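You operate a simulated robot arm through the tools that you are given. There is no shell and no other tool. Be economical: measure what you need, move in short steps, check, and stop when the job is done.

The job below is to be done with a simulated robot arm. You get a single attempt, and the scene is never put back.

TASK
Lift the beaded yellow lid out on the cup and drop it on the pick-up table.
Fine: cup lever on, head down, wind the arm right back, lever off; the bead slide stays out.

It is judged by the outcome, as a careful person would: the job done as asked, and still so three seconds after it is handed in. It fails if anything else is knocked over, pushed out of place, dropped, spilled or broken. Lids that push on must go on centred and level and be pressed home; caps that screw on are set level and turned clockwise until they are tight.

THE ROBOT
A 7-joint arm with a two-finger parallel gripper on a trunk, on a base that drives. Base frame: it is fixed to the floor where the robot stands at the start and does not move with it; the origin is under the middle of the robot, x ahead of it, y to its left, z up. Units: m, degrees, N and s.
With the tool pointing down near the work surface it reaches from about 0.34 to 0.74 m from the robot's upright axis, wherever it stands. Its first joint turns from -143.0 to 143.0 degrees. Places, roughly: arm wheel [0.6, 1.3, 1.2]; bead slide [0.6, 1.1, 0.8]; cup head [0.6, 1.1, 1]; cup lever [0.5, 0.2, 0.9]; pick-up table [0.6, 0.7, 0.8]; yellow lid [0.75, 1, 0.75]. Payload 3 kg.
Tool frame: the origin (TCP) lies between the finger pads and is the grasp point; the fingertips stand 0.03 m ahead of it; z points along the fingers, y is the line along which they close. Largest opening 0.094 m; finger width 0.028, thickness 0.01; the body of the gripper, 0.05 by 0.096 m, starts 0.055 m behind the TCP.
Orientation is told as [roll, pitch, yaw] about the base's x, y, z axes, in that order, counted from this pose: with the fingers straight down and closing along the base's y, the tool's x points along the base's -x, its y along +y and its z along -z.

THE INTERFACE
- The arm moves only by the tool drive_tool. Its argument "motion" is a list of rows, each an object (a shift or turn left out is 0, a gripper value left out holds the last) with "dp": the shift along the base's x, y, z in units of 25 mm (1.0 is 25 mm), a list of three; "delta_rot": the turn, a rotation vector about the base's x, y, z in units of 5 degrees (1.0 is 5 degrees), a list of three; "claw": the opening, from 0 (shut) to 1 (fully open). In form: [{"dp": [x, y, z], "delta_rot": [rx, ry, rz], "claw": claw}, ...]. A call has 1 to 12 rows; each row shifts and turns the commanded pose from where the row before left it. A call with a number of a shift or a turn outside -1 to 1 is refused whole. Rows are played at 5 a second. More than 0.05 m and 8.6 degrees between two rows, or a gripper value outside its range, and nothing of the call is played. A pose out of reach is approached as far as the arm can. The call stops where the force on the tool passes 90 N (or 10 N more than at its start, if that is more) or the arm is blocked; 0.2 s more then pass. Each finger travels about 0.045 m/s and halts on what it meets, pressing with about 22 N; the grip force reading is that of the motor and also rises with nothing between the fingers. The clock runs only during rows and for 0.2 s after the last one: add rows that do not move to give the fingers time. It gives the time, the measured TCP pose, the force on the tool (base axes), the opening and the grip force at its end, in the units of the frame above (readings bear some noise), with the torque about the TCP (base axes, N m) and any sound that the robot's microphone picked up.
- Cameras (640 x 400 px; columns grow to the right, rows downward): "scene" is now at [0.0272, 0.1932, 1.7156]; the picture's right is [0.66, -0.75, 0.00], its down [-0.62, -0.54, -0.57] and it looks along [0.43, 0.37, -0.82] (base axes); focal length 261 px, centre (320, 200). "wrist" rides on the gripper at [0.076, 0.014, -0.102] in the tool frame; the picture's right is [-0.18, 0.98, 0.00], its down [-0.75, -0.14, -0.64] and it looks along [-0.63, -0.12, 0.77] (tool axes); focal length 243 px, centre (320, 200). There is no depth. A picture from a camera that has moved, and an enlarged one, comes with that camera's place and axes in the base frame and with its lens.
- capture(camera): a new picture of that camera. It takes no simulated time.
- lift_body(by): slides the trunk up (or, below 0, down) by that many m; the arm and the scene camera ride with it, the base frame stays. It gives what a move gives, with no picture.
- drive_base(legs): drives the robot by 1 to 6 legs, each [ahead, left, turn to the left] in m, m and degrees, along the robot's own axes; the way and the turn of a leg run together, so that a leg with both is an arc; at most 1.5 m and 180 degrees a leg. The arm and the cameras ride along, it lands a little off, and it stops where it bumps. It gives what a move gives.
- pan_tilt(pan, tilt): turns the head with the scene camera to pan (to the left, within 143 degrees either way) and tilt (down, from -29 to 69), counted from straight ahead of the robot. It gives what a move gives.
- inspect(camera, box): a new picture of the part [left, top, right, bottom] of that camera's present view, enlarged. It takes no simulated time.
- hand_in(): hands the job in; it is judged then, once.

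Work in short steps. Places have to be worked out from the pictures, the camera data and where the tool is seen: move nearer, look again, correct. Check each grasp and each placing, and mend what went wrong. You have 120 turns and 90 pictures in all, those below and enlarged ones among them. Open the gripper and draw the arm clear of the work before you hand the job in, unless the task says otherwise; then end with one line.

The tools are called after "Emit:" as a command line: name --argument value ..., lists and objects as JSON in quotes. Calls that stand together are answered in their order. drive_tool: Moves the arm, as the interface text tells. Its arguments: {"type":"object","properties":{"motion":{"type":"array","items":{"type":"object","properties":{"dp":{"type":"array","items":{"type":"number"}},"delta_rot":{"type":"array","items":{"type":"number"}},"claw":{"type":"number"}}}}},"required":["motion"]} The other tools are called the same way: lift_body (by) slides the trunk up or down; drive_base (legs) drives the base; pan_tilt (pan, tilt) turns the head that bears the scene camera; capture (camera) takes a picture; inspect (camera, box) takes an enlarged picture of a part of a camera's view; hand_in () hands the job in.

At the start:

```text
clock: 0.0
ee_pos: [0.3336, 0.4596, 1.3206]
tool_rot: [-0.1, 0.0, -0.1]
contact_force: [-0.8, 0.5, -0.1]
torque: [0.01, -0.03, -0.02]
opening: 0.0941
grip_force: 0.0
trunk travel left (down, up): [-0.175, 0.215]
robot x, y, heading: [0.0008, -0.0016, 0.1]
head pan, tilt: [41.3, 55.3]
```

scene: 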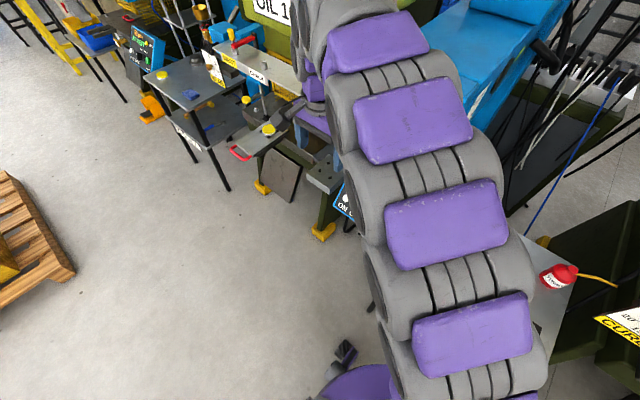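
wrist: 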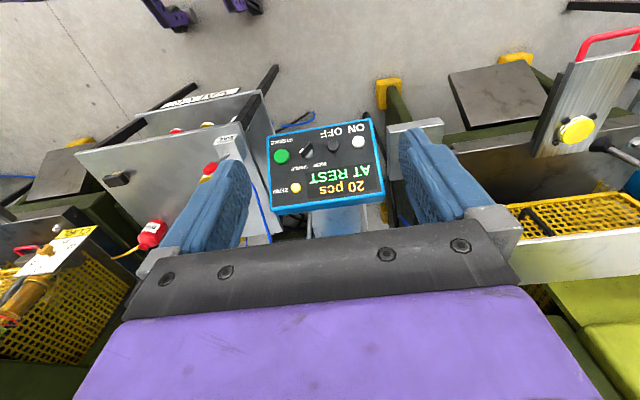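

The arm blocks much of the view; I'll turn the head toward the work places on the left (y about 1) and look.

Emit:
pan_tilt --pan 60 --tilt 40

Emit:
capture --camera "scene"

Emit:
inspect --camera "wrist" --box '[0, 80, 640, 340]'

```text
clock: 0.8
ee_pos: [0.3338, 0.4579, 1.3223]
tool_rot: [0.1, 0.1, -0.1]
contact_force: [-1.0, -0.4, 0.4]
torque: [0.01, 0.0, -0.03]
opening: 0.0941
grip_force: 0.0
trunk travel left (down, up): [-0.175, 0.215]
robot x, y, heading: [-0.0026, 0.0043, -0.2]
head pan, tilt: [60.0, 40.0]
```

```text
87 pictures are left
camera scene: at [0.0159, 0.2194, 1.7365], right [0.87, -0.5, 0.0], down [-0.32, -0.56, -0.76], along [0.38, 0.66, -0.65], focal length 261 px, centre (320, 200)
```

scene: 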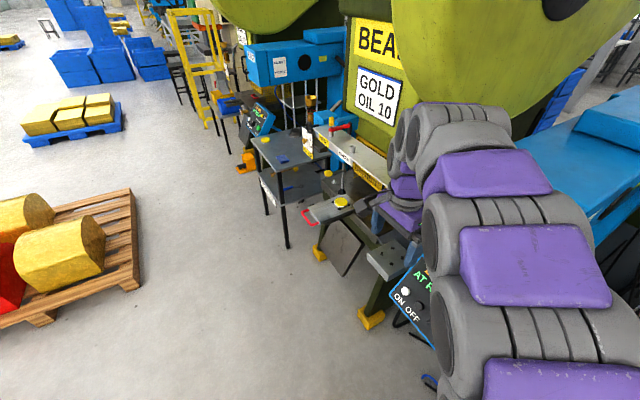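

```text
1.00 times, centred on (320, 210) of wrist (not enlarged: the box is as wide or as high as the picture)
camera zoom: at [0.2568, 0.4725, 1.4243], right [0.18, 0.98, 0.0], down [0.75, -0.14, 0.64], along [0.63, -0.12, -0.77], focal length 243 px, centre (320, 190)
```

zoom: 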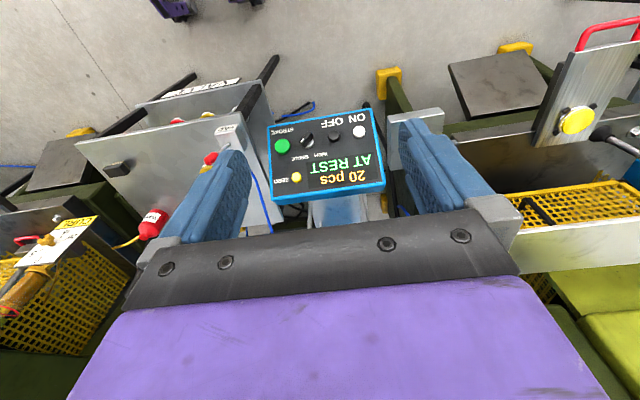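

The machine is visible in the middle of the scene; I'll enlarge it.

Emit:
inspect --camera "scene" --box '[240, 90, 440, 215]'

Emit:
inspect --camera "scene" --box '[290, 170, 450, 270]'

```text
3.20 times, centred on (340, 152) of scene
camera zoom: at [0.0159, 0.2194, 1.7365], right [0.87, -0.5, 0.0], down [-0.32, -0.56, -0.76], along [0.38, 0.66, -0.65], focal length 834 px, centre (256, 352)
```

zoom: 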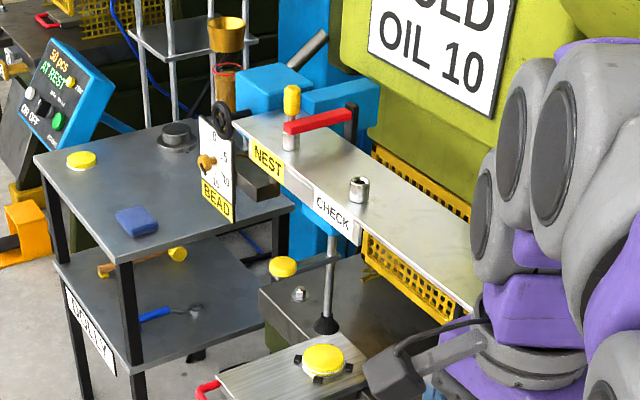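

```text
4.00 times, centred on (370, 220) of scene
camera zoom: at [0.0159, 0.2194, 1.7365], right [0.87, -0.5, 0.0], down [-0.32, -0.56, -0.76], along [0.38, 0.66, -0.65], focal length 1042 px, centre (120, 120)
```

zoom: 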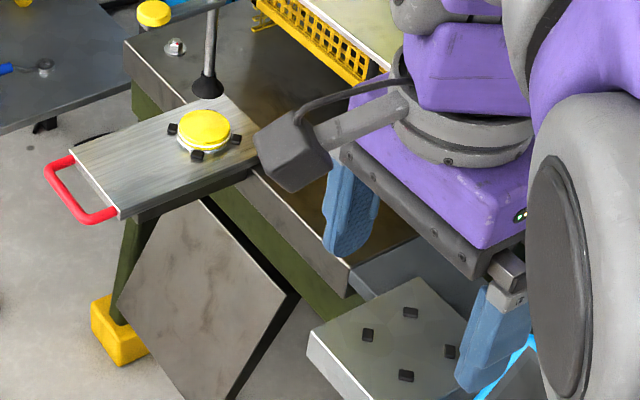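

I'll look toward the cup lever (ahead-right) next.

Emit:
pan_tilt --pan 10 --tilt 55

Emit:
capture --camera "scene"

Emit:
inspect --camera "wrist" --box '[60, 60, 260, 260]'

Emit:
inspect --camera "wrist" --box '[440, 10, 640, 160]'

```text
clock: 2.0
ee_pos: [0.3324, 0.4578, 1.3213]
tool_rot: [0.1, 0.2, 0.0]
contact_force: [0.0, 0.2, -0.1]
torque: [-0.01, -0.03, -0.01]
opening: 0.0939
grip_force: 0.2
trunk travel left (down, up): [-0.175, 0.215]
robot x, y, heading: [0.0011, 0.0025, 0.0]
head pan, tilt: [10.0, 55.0]
```

```text
83 pictures are left
camera scene: at [0.0443, 0.1583, 1.716], right [0.17, -0.98, 0.0], down [-0.81, -0.14, -0.57], along [0.56, 0.1, -0.82], focal length 261 px, centre (320, 200)
```

scene: 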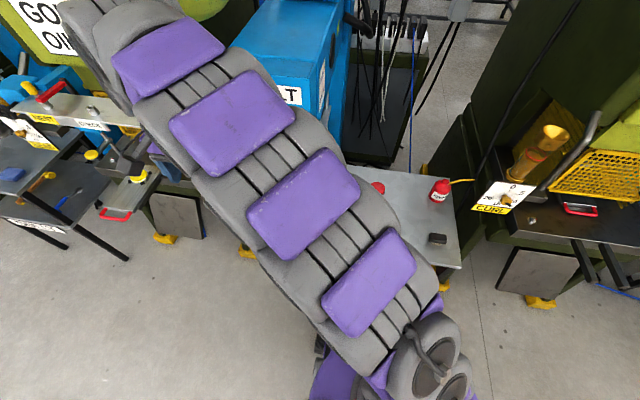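

```text
2.00 times, centred on (160, 160) of wrist
camera zoom: at [0.2568, 0.4725, 1.4243], right [0.18, 0.98, 0.0], down [0.75, -0.14, 0.64], along [0.63, -0.12, -0.77], focal length 485 px, centre (640, 280)
```

zoom: 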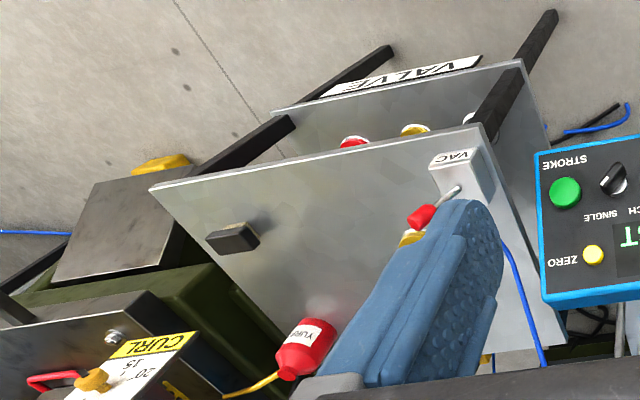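

```text
2.67 times, centred on (540, 85) of wrist
camera zoom: at [0.2568, 0.4725, 1.4243], right [0.18, 0.98, 0.0], down [0.75, -0.14, 0.64], along [0.63, -0.12, -0.77], focal length 647 px, centre (-267, 507)
```

zoom: 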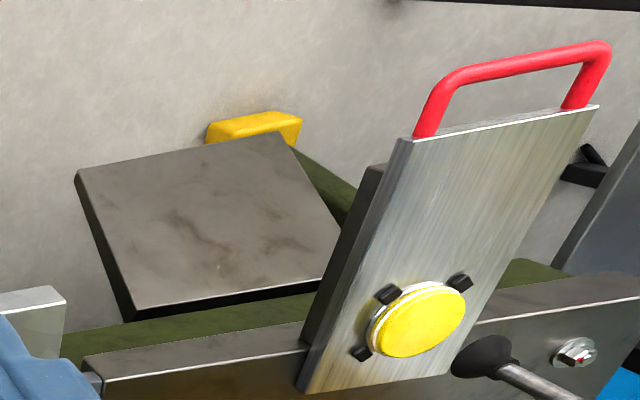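

The valve table carries a VAC block with a red-tipped lever near (0.52, 0.17, 0.9). I move the tool over that way to view it closely.

Emit:
drive_tool --motion '[{"dp": [0, -1, -0.3]}, {"dp": [0, -1, -0.3]}, {"dp": [0, -1, -0.3]}, {"dp": [0, -1, -0.3]}, {"dp": [0, -1, -0.3]}, {"dp": [0, -1, -0.3]}, {"dp": [0, -1, -0.3]}, {"dp": [0, -1, -0.3]}, {"dp": [0, -1, -0.3]}, {"dp": [0, -1, -0.3]}]'

Emit:
capture --camera "wrist"

Emit:
pan_tilt --pan 45 --tilt 40

Emit:
capture --camera "scene"

```text
clock: 4.2
ee_pos: [0.3331, 0.2058, 1.2481]
tool_rot: [0.2, 0.1, -0.1]
contact_force: [-0.1, 0.5, 0.1]
torque: [-0.02, 0.03, -0.02]
opening: 0.094
grip_force: 0.1
trunk travel left (down, up): [-0.175, 0.215]
robot x, y, heading: [-0.0027, -0.0019, -0.1]
head pan, tilt: [10.0, 55.0]
```

```text
80 pictures are left
camera wrist: at [0.2568, 0.2206, 1.3501], right [0.18, 0.98, 0.0], down [0.75, -0.14, 0.64], along [0.63, -0.12, -0.77], focal length 243 px, centre (320, 200)
```

wrist: 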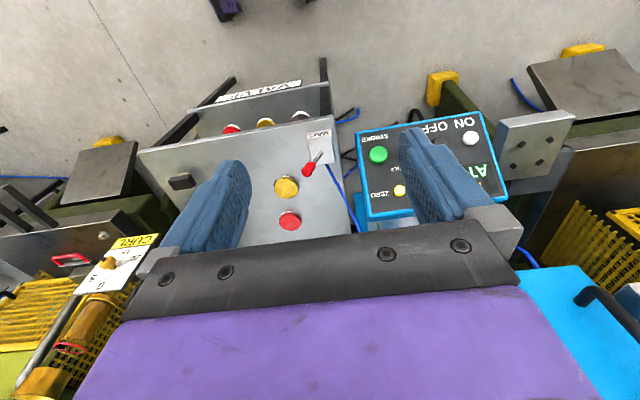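

```text
clock: 5.2
ee_pos: [0.334, 0.2084, 1.2489]
tool_rot: [0.0, 0.0, 0.1]
contact_force: [0.1, 0.2, 0.4]
torque: [-0.04, -0.02, 0.04]
opening: 0.0939
grip_force: 0.0
trunk travel left (down, up): [-0.175, 0.215]
robot x, y, heading: [-0.0023, -0.0002, -0.1]
head pan, tilt: [45.0, 40.0]
```

```text
79 pictures are left
camera scene: at [0.033, 0.2033, 1.7368], right [0.71, -0.71, 0.0], down [-0.46, -0.46, -0.76], along [0.54, 0.54, -0.64], focal length 261 px, centre (320, 200)
```

scene: 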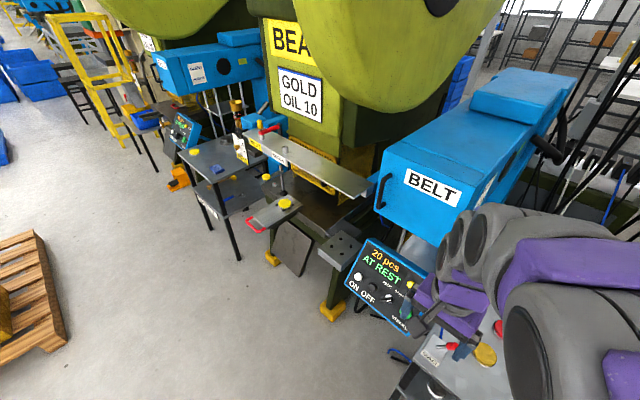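

Now the machine is unobstructed; I enlarge the arm and the lever.

Emit:
inspect --camera "scene" --box '[225, 90, 385, 190]'

Emit:
inspect --camera "scene" --box '[235, 170, 395, 270]'

Emit:
inspect --camera "wrist" --box '[240, 110, 400, 210]'

```text
4.00 times, centred on (305, 140) of scene
camera zoom: at [0.033, 0.2033, 1.7368], right [0.71, -0.71, 0.0], down [-0.46, -0.46, -0.76], along [0.54, 0.54, -0.64], focal length 1042 px, centre (380, 440)
```

zoom: 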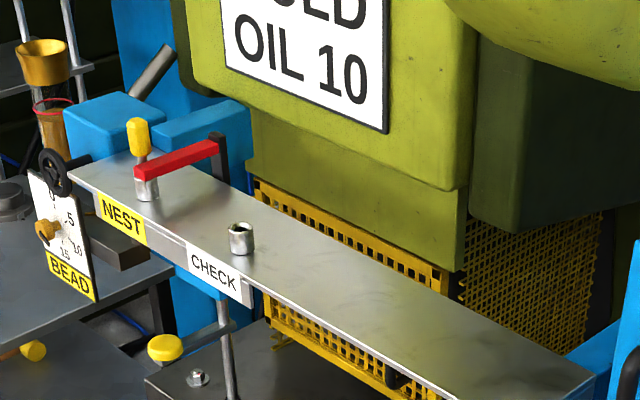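

```text
4.00 times, centred on (315, 220) of scene
camera zoom: at [0.033, 0.2033, 1.7368], right [0.71, -0.71, 0.0], down [-0.46, -0.46, -0.76], along [0.54, 0.54, -0.64], focal length 1042 px, centre (340, 120)
```

zoom: 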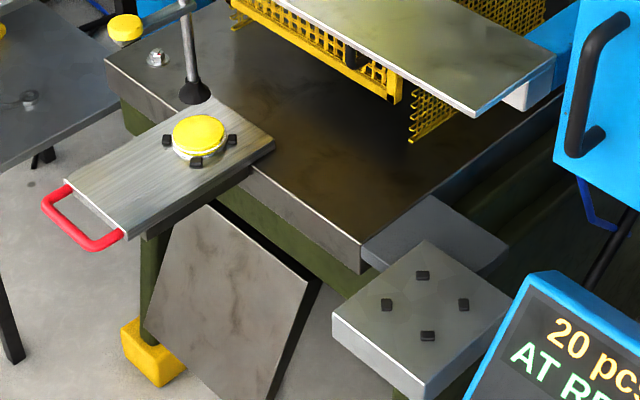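

```text
4.00 times, centred on (320, 160) of wrist
camera zoom: at [0.257, 0.2224, 1.3499], right [0.18, 0.98, 0.0], down [0.75, -0.14, 0.64], along [0.63, -0.12, -0.77], focal length 970 px, centre (320, 360)
```

zoom: 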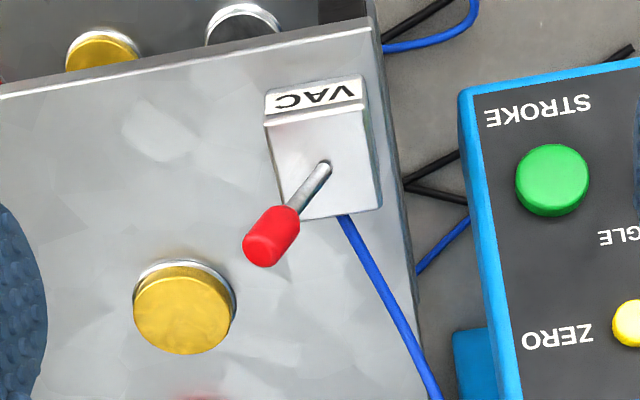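

I triangulate the lever with the scene camera as well.

Emit:
inspect --camera "scene" --box '[390, 310, 518, 390]'

```text
5.00 times, centred on (454, 350) of scene
camera zoom: at [0.033, 0.2033, 1.7368], right [0.71, -0.71, 0.0], down [-0.46, -0.46, -0.76], along [0.54, 0.54, -0.64], focal length 1303 px, centre (-350, -550)
```

zoom: 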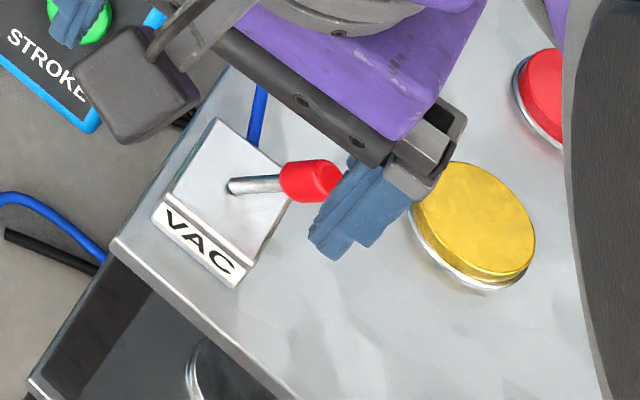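

Triangulation gives lever pivot ≈(0.505,0.175,0.89) and red tip ≈(0.518,0.145,0.93), leaning to -y, so it should be flipped toward +y. I close the fingers and move to above a point right of the tip, staying high.

Emit:
drive_tool --motion '[{"dp": [0.9, -0.6, -0.6], "claw": 0}, {"dp": [0.9, -0.6, -0.6]}, {"dp": [0.9, -0.6, -0.6]}, {"dp": [0.9, -0.6, -0.6]}, {"dp": [0.9, -0.6, -0.6]}, {"dp": [0.9, -0.6, -0.6]}, {"dp": [0.9, -0.6, -0.6]}, {"dp": [0.9, -0.6, -0.6]}, {"dp": [0, 0, -0.8]}, {"dp": [0, 0, -0.8]}]'

Emit:
capture --camera "wrist"

Emit:
inspect --camera "scene" --box '[390, 310, 518, 390]'

```text
clock: 7.4
ee_pos: [0.5134, 0.0884, 1.0865]
tool_rot: [0.1, 0.0, 0.0]
contact_force: [0.4, -0.6, -0.3]
torque: [0.03, -0.02, 0.01]
opening: 0.0002
grip_force: 21.7
trunk travel left (down, up): [-0.175, 0.215]
robot x, y, heading: [-0.0006, -0.0012, -0.1]
head pan, tilt: [45.0, 40.0]
```

```text
74 pictures are left
camera wrist: at [0.4371, 0.1026, 1.1882], right [0.18, 0.98, 0.0], down [0.75, -0.14, 0.64], along [0.63, -0.12, -0.77], focal length 243 px, centre (320, 200)
```

wrist: 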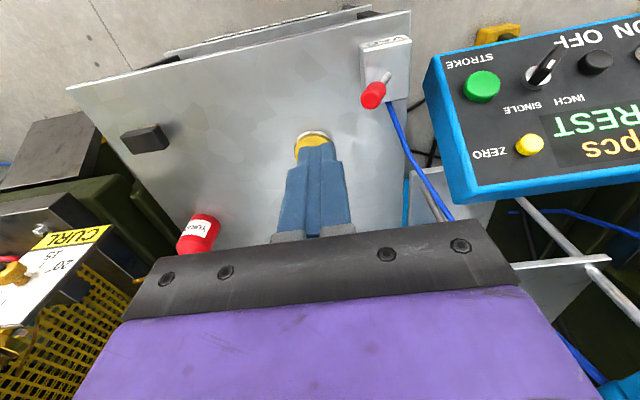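

```text
5.00 times, centred on (454, 350) of scene
camera zoom: at [0.0359, 0.2024, 1.7369], right [0.71, -0.71, 0.0], down [-0.46, -0.46, -0.76], along [0.54, 0.54, -0.65], focal length 1303 px, centre (-350, -550)
```

zoom: 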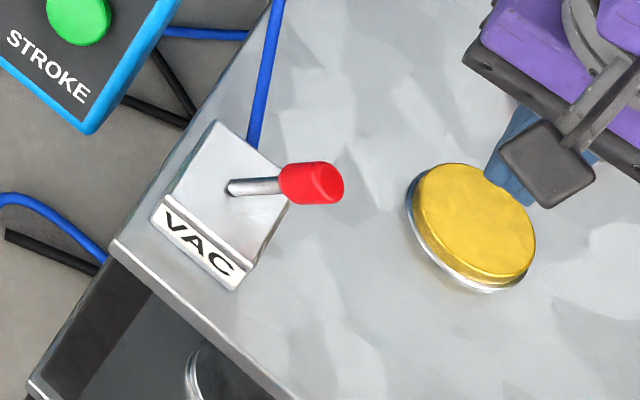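

The new view confirms the tip at ≈(0.52,0.142,0.93). Lower beside it and push toward +y gradually.

Emit:
drive_tool --motion '[{"dp": [0.25, 0, -1]}, {"dp": [0, 0, -1]}, {"dp": [0, 0, -1]}, {"dp": [0, 0, -1]}, {"dp": [0, 0, -1]}, {"dp": [0, 0, -0.4]}, {"dp": [0, 0.8, 0]}, {"dp": [0, 0.5, 0]}, {"dp": [0, 0.5, 0]}, {"dp": [0, 0.5, 0]}, {"dp": [0, 0.5, 0]}]'

Emit:
inspect --camera "scene" --box '[390, 310, 518, 390]'

```text
clock: 9.8
ee_pos: [0.5185, 0.1567, 0.9598]
tool_rot: [0.5, -1.0, 0.0]
contact_force: [9.0, -7.7, 85.0]
torque: [0.58, -1.21, -0.17]
opening: 0.0001
grip_force: 22.1
trunk travel left (down, up): [-0.175, 0.215]
robot x, y, heading: [-0.0022, 0.0019, 0.0]
head pan, tilt: [45.0, 40.0]
```

```text
5.00 times, centred on (454, 350) of scene
camera zoom: at [0.0237, 0.1919, 1.7396], right [0.71, -0.71, 0.0], down [-0.45, -0.45, -0.77], along [0.54, 0.54, -0.64], focal length 1303 px, centre (-350, -550)
```

zoom: 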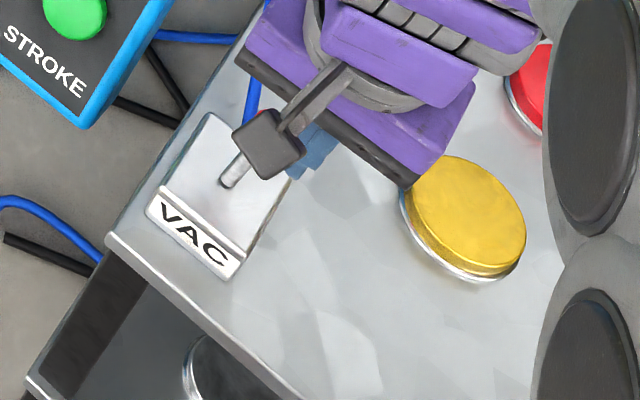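

Pushing down on something (85 N up). I back off upward and look at the lever.

Emit:
drive_tool --motion '[{"dp": [0, -0.3, 0.8]}, {"dp": [0, 0, 1]}, {"dp": [0, -0.8, 1]}, {"dp": [0, -0.8, 0.5]}]'

Emit:
inspect --camera "scene" --box '[390, 310, 518, 390]'

Emit:
inspect --camera "wrist" --box '[320, 0, 480, 100]'

```text
clock: 10.8
ee_pos: [0.5184, 0.1076, 1.0348]
tool_rot: [0.3, 0.1, 0.0]
contact_force: [-0.3, 0.5, 0.4]
torque: [0.03, -0.03, 0.0]
opening: 0.0
grip_force: 21.9
trunk travel left (down, up): [-0.175, 0.215]
robot x, y, heading: [-0.0031, -0.0005, -0.3]
head pan, tilt: [45.0, 40.0]
```

```text
5.00 times, centred on (454, 350) of scene
camera zoom: at [0.0348, 0.1985, 1.7373], right [0.71, -0.71, 0.0], down [-0.46, -0.45, -0.77], along [0.54, 0.54, -0.64], focal length 1303 px, centre (-350, -550)
```

zoom: 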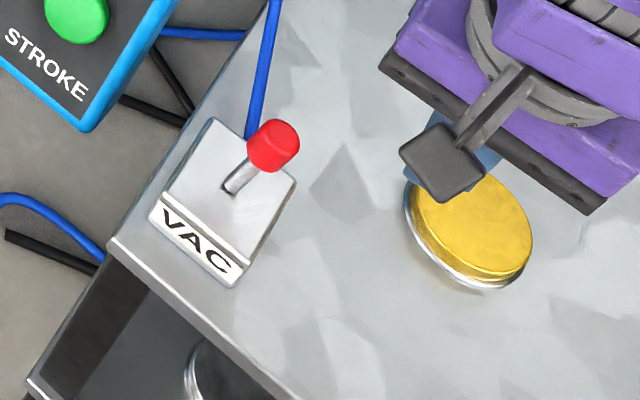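

```text
4.00 times, centred on (400, 50) of wrist
camera zoom: at [0.4427, 0.1222, 1.1378], right [0.18, 0.98, 0.0], down [0.75, -0.14, 0.64], along [0.63, -0.12, -0.77], focal length 970 px, centre (0, 800)
```

zoom: 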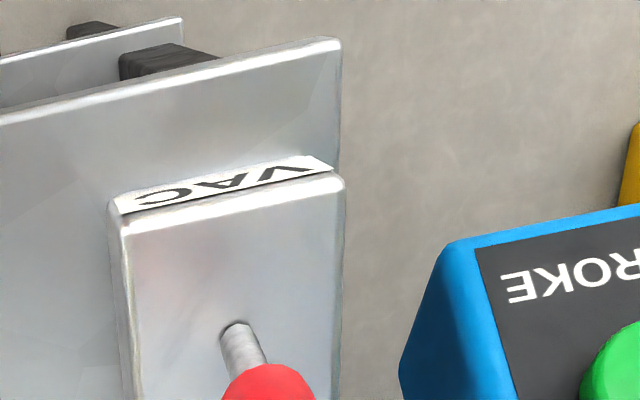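

The lever now stands about upright (tip ≈ y 0.169), so it does swing in y; fingers just rode up on it. I go in lower and push on.

Emit:
drive_tool --motion '[{"dp": [0, 0, -1]}, {"dp": [0, 0, -1]}, {"dp": [0, 0, -1]}, {"dp": [0, 0, -1]}, {"dp": [0, 0.8, 0]}, {"dp": [0, 0.5, 0]}, {"dp": [0, 0.5, 0]}, {"dp": [0, 0.5, 0]}, {"dp": [0, 0.5, 0]}, {"dp": [0, 0.5, 0]}, {"dp": [0, 0.5, 0]}]'

Emit:
inspect --camera "scene" --box '[390, 310, 518, 390]'

```text
clock: 13.4
ee_pos: [0.5203, 0.1835, 0.9355]
tool_rot: [-0.9, 0.5, -0.9]
contact_force: [20.9, -106.4, 22.1]
torque: [-3.04, -0.91, -1.33]
opening: 0.0
grip_force: 22.1
trunk travel left (down, up): [-0.175, 0.215]
robot x, y, heading: [0.0018, -0.0043, -0.5]
head pan, tilt: [45.0, 40.0]
stopped in row 11: the force on the tool passed its limit at 95 N (the readings are from after the stop); the commanded pose is now the measured one
```

```text
5.00 times, centred on (454, 350) of scene
camera zoom: at [0.0397, 0.1503, 1.7428], right [0.7, -0.71, -0.02], down [-0.46, -0.43, -0.78], along [0.54, 0.55, -0.63], focal length 1303 px, centre (-350, -550)
```

zoom: 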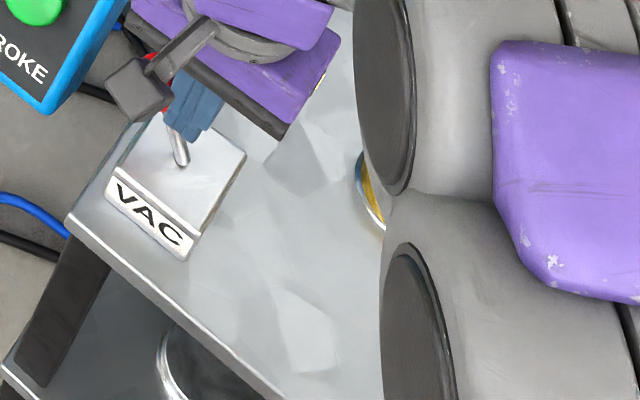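

High sideways force: the lever has hit its far stop. I back off and check.

Emit:
drive_tool --motion '[{"dp": [0, -0.6, 0]}, {"dp": [0, -0.5, 0.5]}, {"dp": [0, 0, 1]}, {"dp": [0, 0, 1]}, {"dp": [0, -0.5, 1]}, {"dp": [0, -0.5, 1]}]'

Emit:
inspect --camera "scene" --box '[390, 310, 518, 390]'

Emit:
capture --camera "wrist"

```text
clock: 14.8
ee_pos: [0.516, 0.1536, 1.0452]
tool_rot: [-1.0, 0.3, -0.4]
contact_force: [-0.1, 1.0, -0.1]
torque: [-0.01, 0.03, 0.01]
opening: 0.0
grip_force: 22.1
trunk travel left (down, up): [-0.175, 0.215]
robot x, y, heading: [-0.0007, -0.0028, -0.1]
head pan, tilt: [45.0, 40.0]
```

```text
5.00 times, centred on (454, 350) of scene
camera zoom: at [0.0352, 0.1962, 1.7374], right [0.7, -0.71, 0.0], down [-0.46, -0.45, -0.77], along [0.54, 0.54, -0.64], focal length 1303 px, centre (-350, -550)
```

zoom: 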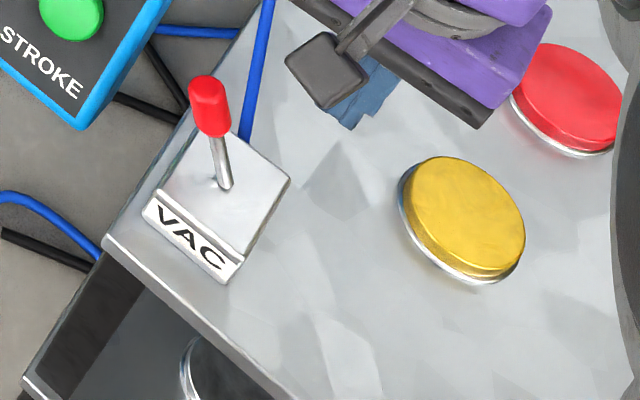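

```text
67 pictures are left
camera wrist: at [0.4404, 0.1703, 1.1472], right [0.19, 0.98, -0.02], down [0.76, -0.13, 0.64], along [0.63, -0.14, -0.77], focal length 243 px, centre (320, 200)
```

wrist: 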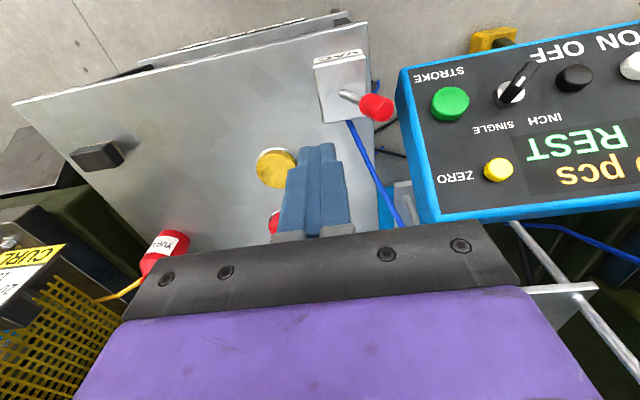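

The lever is fully over to the other side (on). I raise and retract the arm, then drive left for a close look at the head.

Emit:
drive_tool --motion '[{"dp": [0, 0, 1], "delta_rot": [0.2, 0, 0]}, {"dp": [-0.2, 0, 1]}, {"dp": [-0.5, 0, 1]}, {"dp": [-0.7, 0, 1]}, {"dp": [-0.8, 0, 1]}, {"dp": [-0.8, 0, 1]}, {"dp": [-0.8, 0, 1]}, {"dp": [-0.8, 0, 1]}, {"dp": [-0.8, 0, 1]}, {"dp": [-0.8, 0, 1]}, {"dp": [-0.5, 0, 1]}, {"dp": [-0.5, 0, 1]}]'

Emit:
drive_base --legs '[[0, 0.7, 0]]'

Emit:
capture --camera "wrist"

Emit:
capture --camera "scene"

```text
clock: 17.4
ee_pos: [0.3354, 0.1531, 1.3463]
tool_rot: [-0.1, 0.2, -0.4]
contact_force: [-0.5, 0.8, 0.7]
torque: [-0.03, -0.03, 0.05]
opening: 0.0002
grip_force: 21.9
trunk travel left (down, up): [-0.175, 0.215]
robot x, y, heading: [-0.0004, -0.0024, -0.2]
head pan, tilt: [45.0, 40.0]
```

```text
clock: 21.2
ee_pos: [0.3382, 0.8378, 1.3459]
tool_rot: [0.3, 0.2, -0.4]
contact_force: [-0.6, 1.0, 0.4]
torque: [-0.04, -0.02, -0.01]
opening: 0.0
grip_force: 21.6
trunk travel left (down, up): [-0.175, 0.215]
robot x, y, heading: [0.0039, 0.6922, -0.3]
head pan, tilt: [45.0, 40.0]
```

```text
66 pictures are left
camera wrist: at [0.2623, 0.8526, 1.4491], right [0.19, 0.98, 0.0], down [0.76, -0.15, 0.64], along [0.63, -0.12, -0.77], focal length 243 px, centre (320, 200)
```

wrist: 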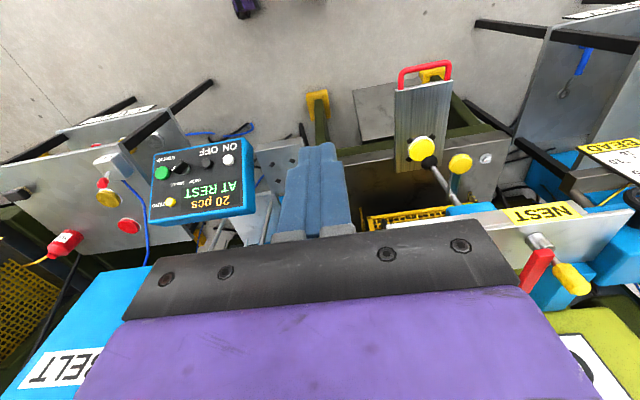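

```text
65 pictures are left
camera scene: at [0.035, 0.8816, 1.7382], right [0.71, -0.71, 0.0], down [-0.46, -0.45, -0.77], along [0.54, 0.54, -0.64], focal length 261 px, centre (320, 200)
```

scene: 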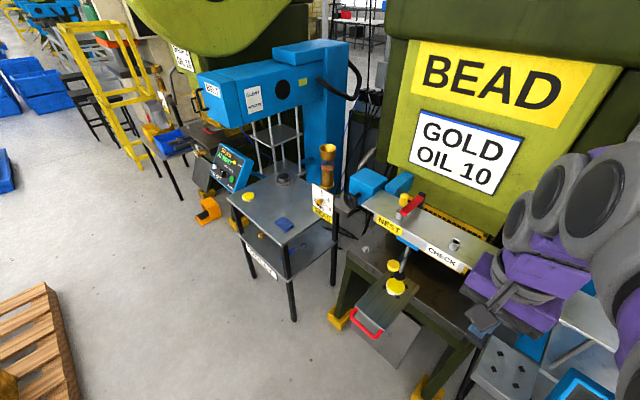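

Enlarge the head area in both cameras.

Emit:
inspect --camera "scene" --box '[325, 170, 485, 270]'

Emit:
inspect --camera "scene" --box '[330, 240, 490, 340]'

Emit:
inspect --camera "wrist" --box '[380, 120, 620, 320]'

```text
4.00 times, centred on (405, 220) of scene
camera zoom: at [0.035, 0.8816, 1.7382], right [0.71, -0.71, 0.0], down [-0.46, -0.45, -0.77], along [0.54, 0.54, -0.64], focal length 1042 px, centre (-20, 120)
```

zoom: 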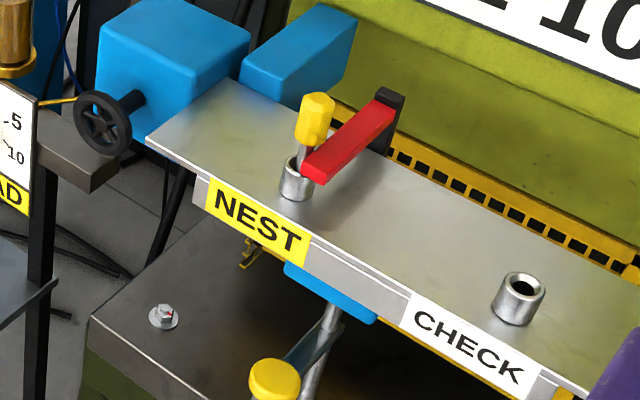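

```text
4.00 times, centred on (410, 290) of scene
camera zoom: at [0.035, 0.8816, 1.7382], right [0.71, -0.71, 0.0], down [-0.46, -0.45, -0.77], along [0.54, 0.54, -0.64], focal length 1042 px, centre (-40, -160)
```

zoom: 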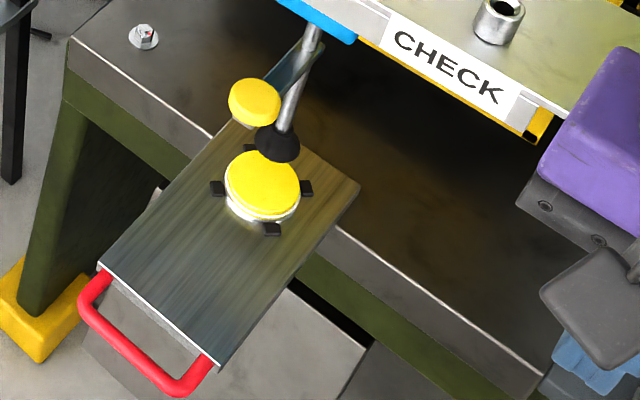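

```text
2.00 times, centred on (500, 220) of wrist
camera zoom: at [0.2623, 0.8526, 1.4491], right [0.19, 0.98, 0.0], down [0.76, -0.15, 0.64], along [0.63, -0.12, -0.77], focal length 485 px, centre (-40, 160)
```

zoom: 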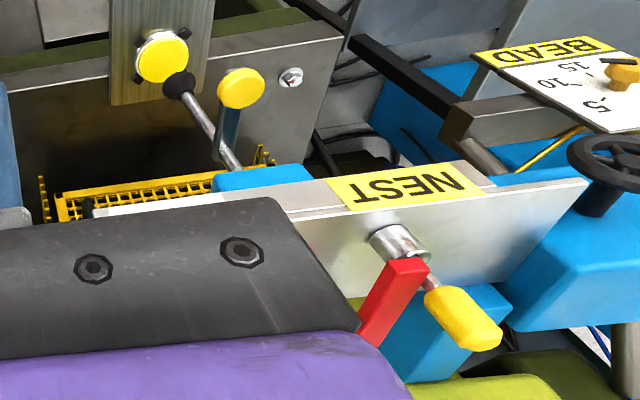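

Now it's clear: blue carriage under the beam at NEST (stop pin on top), rod with black cup right over the lid at ≈(0.63,1.07,0.84), cup at z≈0.905; the head's yellow push knob at ≈(0.552,1.069,1.05). I drive left so it is in front of the robot.

Emit:
drive_base --legs '[[0, 0.33, 0]]'

Emit:
pan_tilt --pan 0 --tilt 45

Emit:
capture --camera "wrist"

Emit:
capture --camera "scene"

```text
clock: 23.4
ee_pos: [0.3389, 1.1593, 1.3471]
tool_rot: [0.5, 0.2, -0.1]
contact_force: [0.3, 0.0, 0.1]
torque: [-0.02, 0.0, 0.02]
opening: 0.0002
grip_force: 21.6
trunk travel left (down, up): [-0.175, 0.215]
robot x, y, heading: [0.0038, 1.02, -0.1]
head pan, tilt: [45.0, 40.0]
```

```text
clock: 24.5
ee_pos: [0.3383, 1.1797, 1.3441]
tool_rot: [-0.2, 0.2, -0.2]
contact_force: [0.1, -0.1, -0.6]
torque: [0.02, 0.0, 0.03]
opening: 0.0
grip_force: 21.7
trunk travel left (down, up): [-0.175, 0.215]
robot x, y, heading: [0.0022, 1.0169, -0.2]
head pan, tilt: [0.0, 45.0]
```

```text
61 pictures are left
camera wrist: at [0.2627, 1.1955, 1.4477], right [0.19, 0.98, -0.01], down [0.76, -0.14, 0.64], along [0.63, -0.12, -0.77], focal length 243 px, centre (320, 200)
```

wrist: 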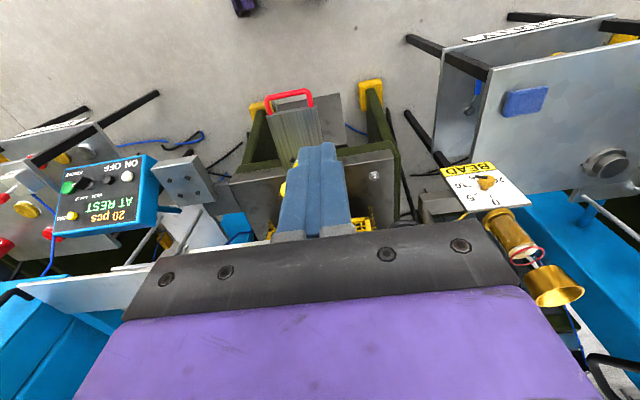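

```text
60 pictures are left
camera scene: at [0.0567, 1.1665, 1.7292], right [0.0, -1.0, 0.01], down [-0.71, 0.0, -0.71], along [0.71, 0.0, -0.71], focal length 261 px, centre (320, 200)
```

scene: 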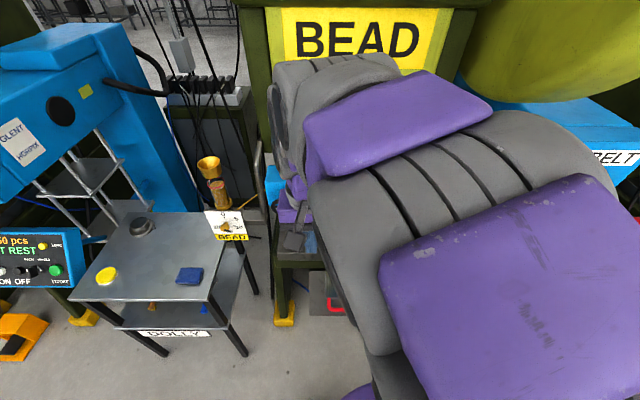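

I tilt the fingers 45° forward and come down in front of the beam's level, y of the knob.

Emit:
drive_tool --motion '[{"dp": [0.2, -0.5, -0.8], "delta_rot": [0, -1, 0]}, {"dp": [0.2, -0.5, -0.8], "delta_rot": [0, -1, 0]}, {"dp": [0.2, -0.5, -0.8], "delta_rot": [0, -1, 0]}, {"dp": [0.2, -0.5, -0.8], "delta_rot": [0, -1, 0]}, {"dp": [0.2, -0.5, -0.8], "delta_rot": [0, -1, 0]}, {"dp": [0.2, -0.5, -0.8], "delta_rot": [0, -1, 0]}, {"dp": [0.2, -0.5, -0.8], "delta_rot": [0, -1, 0]}, {"dp": [0.2, -0.5, -0.8], "delta_rot": [0, -1, 0]}, {"dp": [0.2, -0.4, -0.8], "delta_rot": [0, -1, 0]}]'

Emit:
capture --camera "wrist"

Emit:
capture --camera "scene"

```text
clock: 26.5
ee_pos: [0.4448, 1.0926, 1.2407]
tool_rot: [-0.7, -41.4, -0.3]
contact_force: [-0.8, -0.8, 1.3]
torque: [0.02, 0.01, 0.0]
opening: 0.0001
grip_force: 22.3
out of reach, approached as far as the arm can: row 6, 7, 8, 9
trunk travel left (down, up): [-0.175, 0.215]
robot x, y, heading: [0.0002, 1.0129, 0.1]
head pan, tilt: [0.0, 45.0]
```

```text
59 pictures are left
camera wrist: at [0.3197, 1.1097, 1.2666], right [0.15, 0.98, 0.11], down [0.14, -0.13, 0.98], along [0.98, -0.13, -0.16], focal length 243 px, centre (320, 200)
```

wrist: 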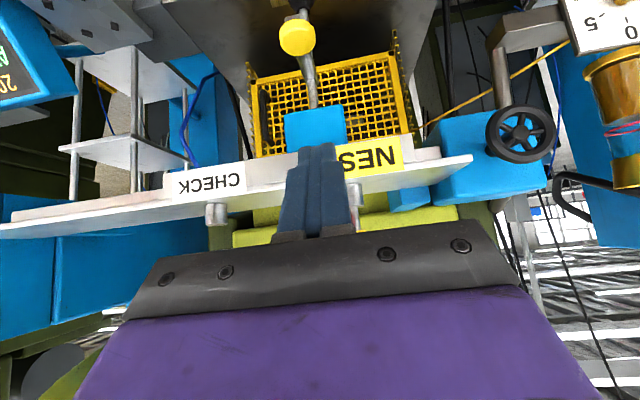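

```text
58 pictures are left
camera scene: at [0.0577, 1.1593, 1.7296], right [0.0, -1.0, 0.0], down [-0.71, 0.0, -0.71], along [0.71, 0.0, -0.71], focal length 261 px, centre (320, 200)
```

scene: 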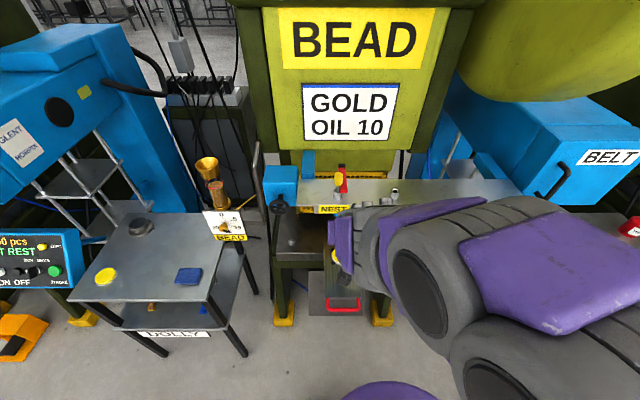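

The pose was too near the robot for that tilt. I back the base 0.17 m and then go on.

Emit:
drive_base --legs '[[-0.17, 0, 0]]'

Emit:
drive_tool --motion '[{"dp": [0.5, -0.5, -0.8], "delta_rot": [0, -0.4, 0]}, {"dp": [0.5, -0.4, -0.8]}, {"dp": [0.5, 0, -0.8]}, {"dp": [0.5, 0, -0.8]}, {"dp": [0.5, 0, -0.8]}]'

Emit:
capture --camera "wrist"

Emit:
capture --camera "scene"

```text
clock: 27.9
ee_pos: [0.2743, 1.0922, 1.2423]
tool_rot: [-0.7, -41.5, -0.4]
contact_force: [-1.3, 0.3, -0.8]
torque: [0.01, -0.01, -0.02]
opening: 0.0004
grip_force: 21.8
trunk travel left (down, up): [-0.175, 0.215]
robot x, y, heading: [-0.1632, 1.0193, 0.0]
head pan, tilt: [0.0, 45.0]
```

```text
clock: 29.1
ee_pos: [0.3414, 1.0845, 1.1609]
tool_rot: [-0.7, -43.5, -0.5]
contact_force: [0.3, 0.9, -0.7]
torque: [0.0, 0.02, 0.02]
opening: 0.0
grip_force: 21.5
out of reach, approached as far as the arm can: row 1, 2
trunk travel left (down, up): [-0.175, 0.215]
robot x, y, heading: [-0.1651, 1.0174, -0.2]
head pan, tilt: [0.0, 45.0]
```

```text
57 pictures are left
camera wrist: at [0.2152, 1.1009, 1.1821], right [0.15, 0.98, 0.12], down [0.1, -0.13, 0.99], along [0.98, -0.14, -0.12], focal length 243 px, centre (320, 200)
```

wrist: 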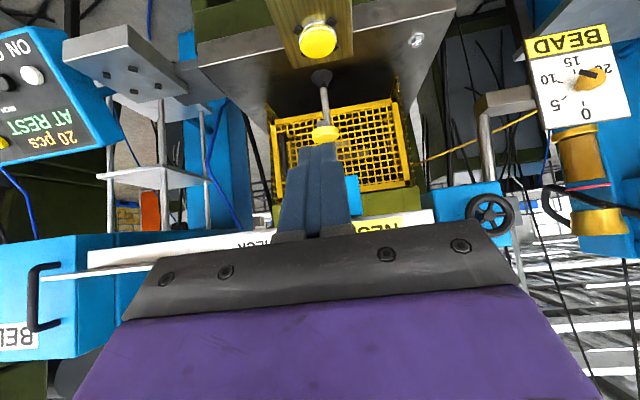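

```text
56 pictures are left
camera scene: at [-0.1103, 1.1578, 1.7297], right [0.0, -1.0, 0.0], down [-0.71, 0.0, -0.71], along [0.71, 0.0, -0.71], focal length 261 px, centre (320, 200)
```

scene: 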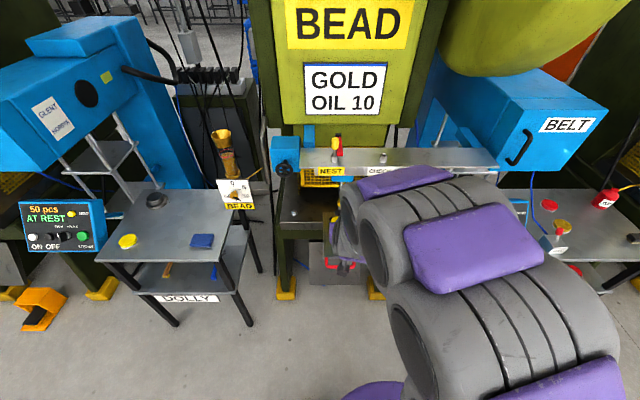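

The knob re-measures at ≈(0.552,1.072,1.047). I move the fingertips to just above it.

Emit:
drive_tool --motion '[{"dp": [0.9, -0.2, -0.3], "delta_rot": [0.1, -0.3, 0.1]}, {"dp": [0.9, -0.1, -0.3]}, {"dp": [0.9, -0.1, -0.3]}, {"dp": [0.9, -0.1, -0.3]}, {"dp": [0.9, 0, -0.3]}, {"dp": [0.9, 0, -0.3]}, {"dp": [0.9, 0, -0.3]}, {"dp": [0.9, 0, -0.2]}]'

Emit:
capture --camera "wrist"

Emit:
pan_tilt --pan -12 --tilt 45

Emit:
inspect --camera "scene" --box '[180, 130, 340, 230]'

```text
clock: 30.9
ee_pos: [0.5206, 1.0724, 1.1026]
tool_rot: [-0.1, -44.8, -0.4]
contact_force: [0.3, 0.1, -0.1]
torque: [-0.02, 0.0, -0.02]
opening: 0.0
grip_force: 21.9
trunk travel left (down, up): [-0.175, 0.215]
robot x, y, heading: [-0.1636, 1.0133, -0.2]
head pan, tilt: [0.0, 45.0]
```

```text
55 pictures are left
camera wrist: at [0.3942, 1.0875, 1.1208], right [0.14, 0.98, 0.13], down [0.08, -0.14, 0.99], along [0.99, -0.12, -0.1], focal length 243 px, centre (320, 200)
```

wrist: 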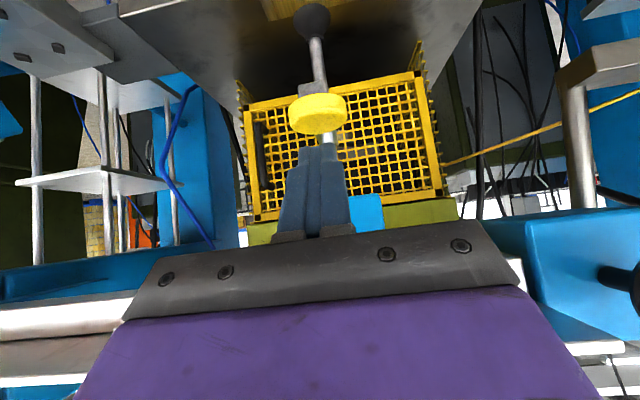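

```text
clock: 31.7
ee_pos: [0.5194, 1.0709, 1.1034]
tool_rot: [0.0, -44.9, -0.3]
contact_force: [0.6, -0.1, 0.5]
torque: [0.01, 0.02, 0.01]
opening: 0.0004
grip_force: 22.3
trunk travel left (down, up): [-0.175, 0.215]
robot x, y, heading: [-0.1666, 1.0151, -0.1]
head pan, tilt: [-12.0, 45.0]
```

```text
4.00 times, centred on (260, 180) of scene
camera zoom: at [-0.1117, 1.141, 1.7297], right [-0.21, -0.98, 0.0], down [-0.69, 0.15, -0.71], along [0.69, -0.15, -0.71], focal length 1042 px, centre (560, 280)
```

zoom: 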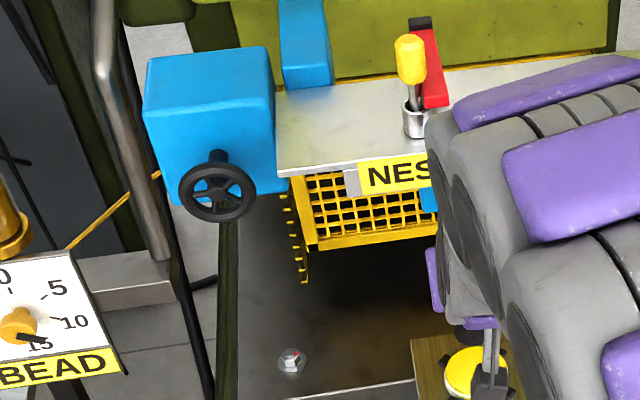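

Fingertips are just above and slightly short of the knob. Move 16 mm forward and press down slowly.

Emit:
drive_tool --motion '[{"dp": [0.7, 0.1, 0]}, {"dp": [0, 0, -0.5]}, {"dp": [0, 0, -0.5]}, {"dp": [0, 0, -0.4]}, {"dp": [0, 0, -0.4]}]'

Emit:
capture --camera "wrist"

```text
clock: 32.9
ee_pos: [0.5375, 1.0738, 1.0583]
tool_rot: [0.0, -45.0, -0.4]
contact_force: [2.7, -0.6, 3.7]
torque: [-0.02, -0.1, -0.05]
opening: 0.0
grip_force: 22.3
trunk travel left (down, up): [-0.175, 0.215]
robot x, y, heading: [-0.1685, 1.014, -0.1]
head pan, tilt: [-12.0, 45.0]
```

```text
53 pictures are left
camera wrist: at [0.4108, 1.089, 1.0762], right [0.14, 0.98, 0.13], down [0.08, -0.14, 0.99], along [0.99, -0.12, -0.1], focal length 243 px, centre (320, 200)
```

wrist: 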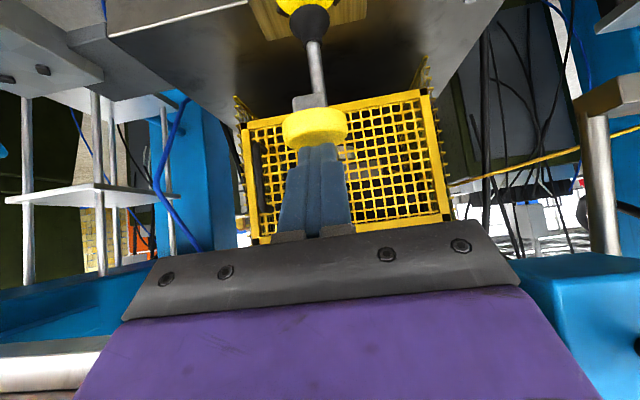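

The knob moves with small force and the cup is descending. Continue pressing until firm contact.

Emit:
drive_tool --motion '[{"dp": [0, 0, -0.4]}, {"dp": [0, 0, -0.4]}, {"dp": [0, 0, -0.4]}]'

Emit:
capture --camera "wrist"

```text
clock: 33.7
ee_pos: [0.5368, 1.0738, 1.0271]
tool_rot: [-0.1, -44.9, -0.4]
contact_force: [0.9, -2.1, 3.3]
torque: [-0.02, -0.1, -0.02]
opening: 0.0001
grip_force: 22.1
trunk travel left (down, up): [-0.175, 0.215]
robot x, y, heading: [-0.1701, 1.016, -0.1]
head pan, tilt: [-12.0, 45.0]
```

```text
52 pictures are left
camera wrist: at [0.4103, 1.0891, 1.0456], right [0.14, 0.98, 0.13], down [0.08, -0.14, 0.99], along [0.99, -0.12, -0.1], focal length 243 px, centre (320, 200)
```

wrist: 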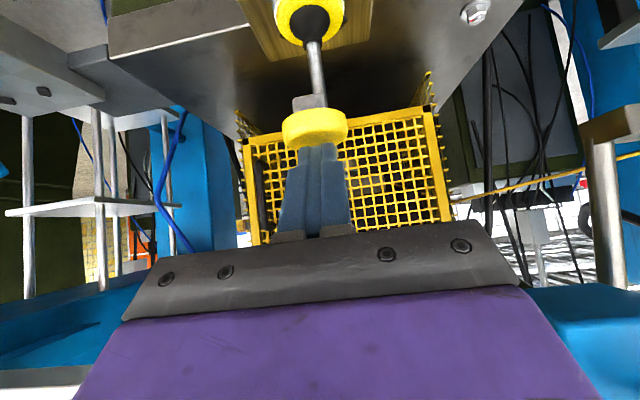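

Cup is right at the lid now; press on until resistance rises.

Emit:
drive_tool --motion '[{"dp": [0, 0, -0.3]}, {"dp": [0, 0, -0.3]}, {"dp": [0, 0, -0.2]}, {"dp": [0, 0, 0]}]'

Emit:
capture --camera "wrist"

```text
clock: 34.7
ee_pos: [0.5353, 1.0745, 1.0216]
tool_rot: [0.2, -46.5, -0.5]
contact_force: [10.3, 0.3, 89.2]
torque: [-0.04, -1.38, -0.09]
opening: 0.0
grip_force: 21.7
trunk travel left (down, up): [-0.175, 0.215]
robot x, y, heading: [-0.1677, 1.015, -0.0]
head pan, tilt: [-12.0, 45.0]
```

```text
51 pictures are left
camera wrist: at [0.4091, 1.0889, 1.0361], right [0.13, 0.98, 0.14], down [0.05, -0.14, 0.99], along [0.99, -0.12, -0.07], focal length 243 px, centre (320, 200)
```

wrist: 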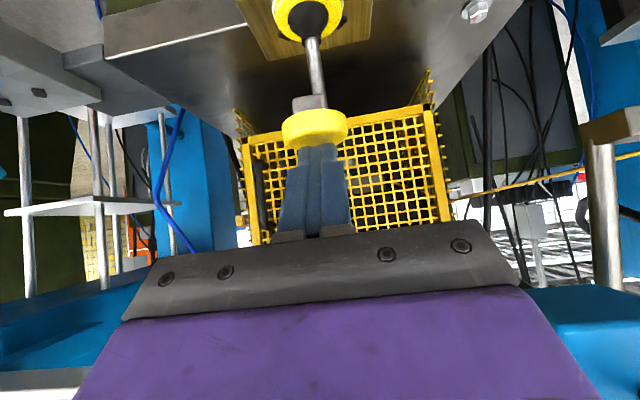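

Firmly seated at 89 N. Now I raise the fingers and see whether the head springs up with the lid.

Emit:
drive_tool --motion '[{"dp": [0, 0, 0.5]}, {"dp": [0, 0, 0.5]}, {"dp": [0, 0, 0.5]}, {"dp": [0, 0, 0.5]}]'

Emit:
capture --camera "wrist"

```text
clock: 35.7
ee_pos: [0.5353, 1.0728, 1.0555]
tool_rot: [-0.1, -44.6, -0.2]
contact_force: [-4.1, 0.1, 4.2]
torque: [-0.03, 0.06, -0.02]
opening: 0.0002
grip_force: 22.0
trunk travel left (down, up): [-0.175, 0.215]
robot x, y, heading: [-0.1694, 1.0174, 0.2]
head pan, tilt: [-12.0, 45.0]
```

```text
50 pictures are left
camera wrist: at [0.4089, 1.0889, 1.0751], right [0.14, 0.98, 0.13], down [0.08, -0.14, 0.99], along [0.99, -0.12, -0.1], focal length 243 px, centre (320, 200)
```

wrist: 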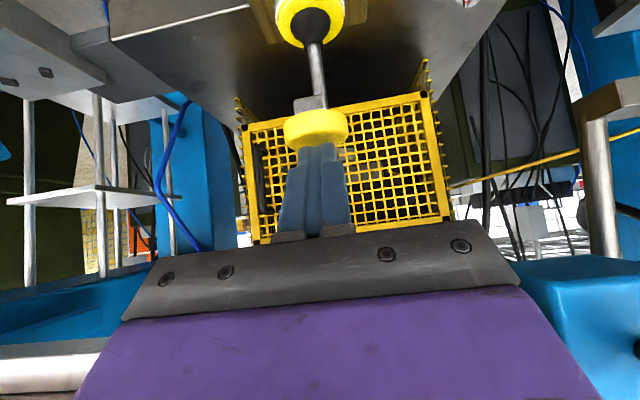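

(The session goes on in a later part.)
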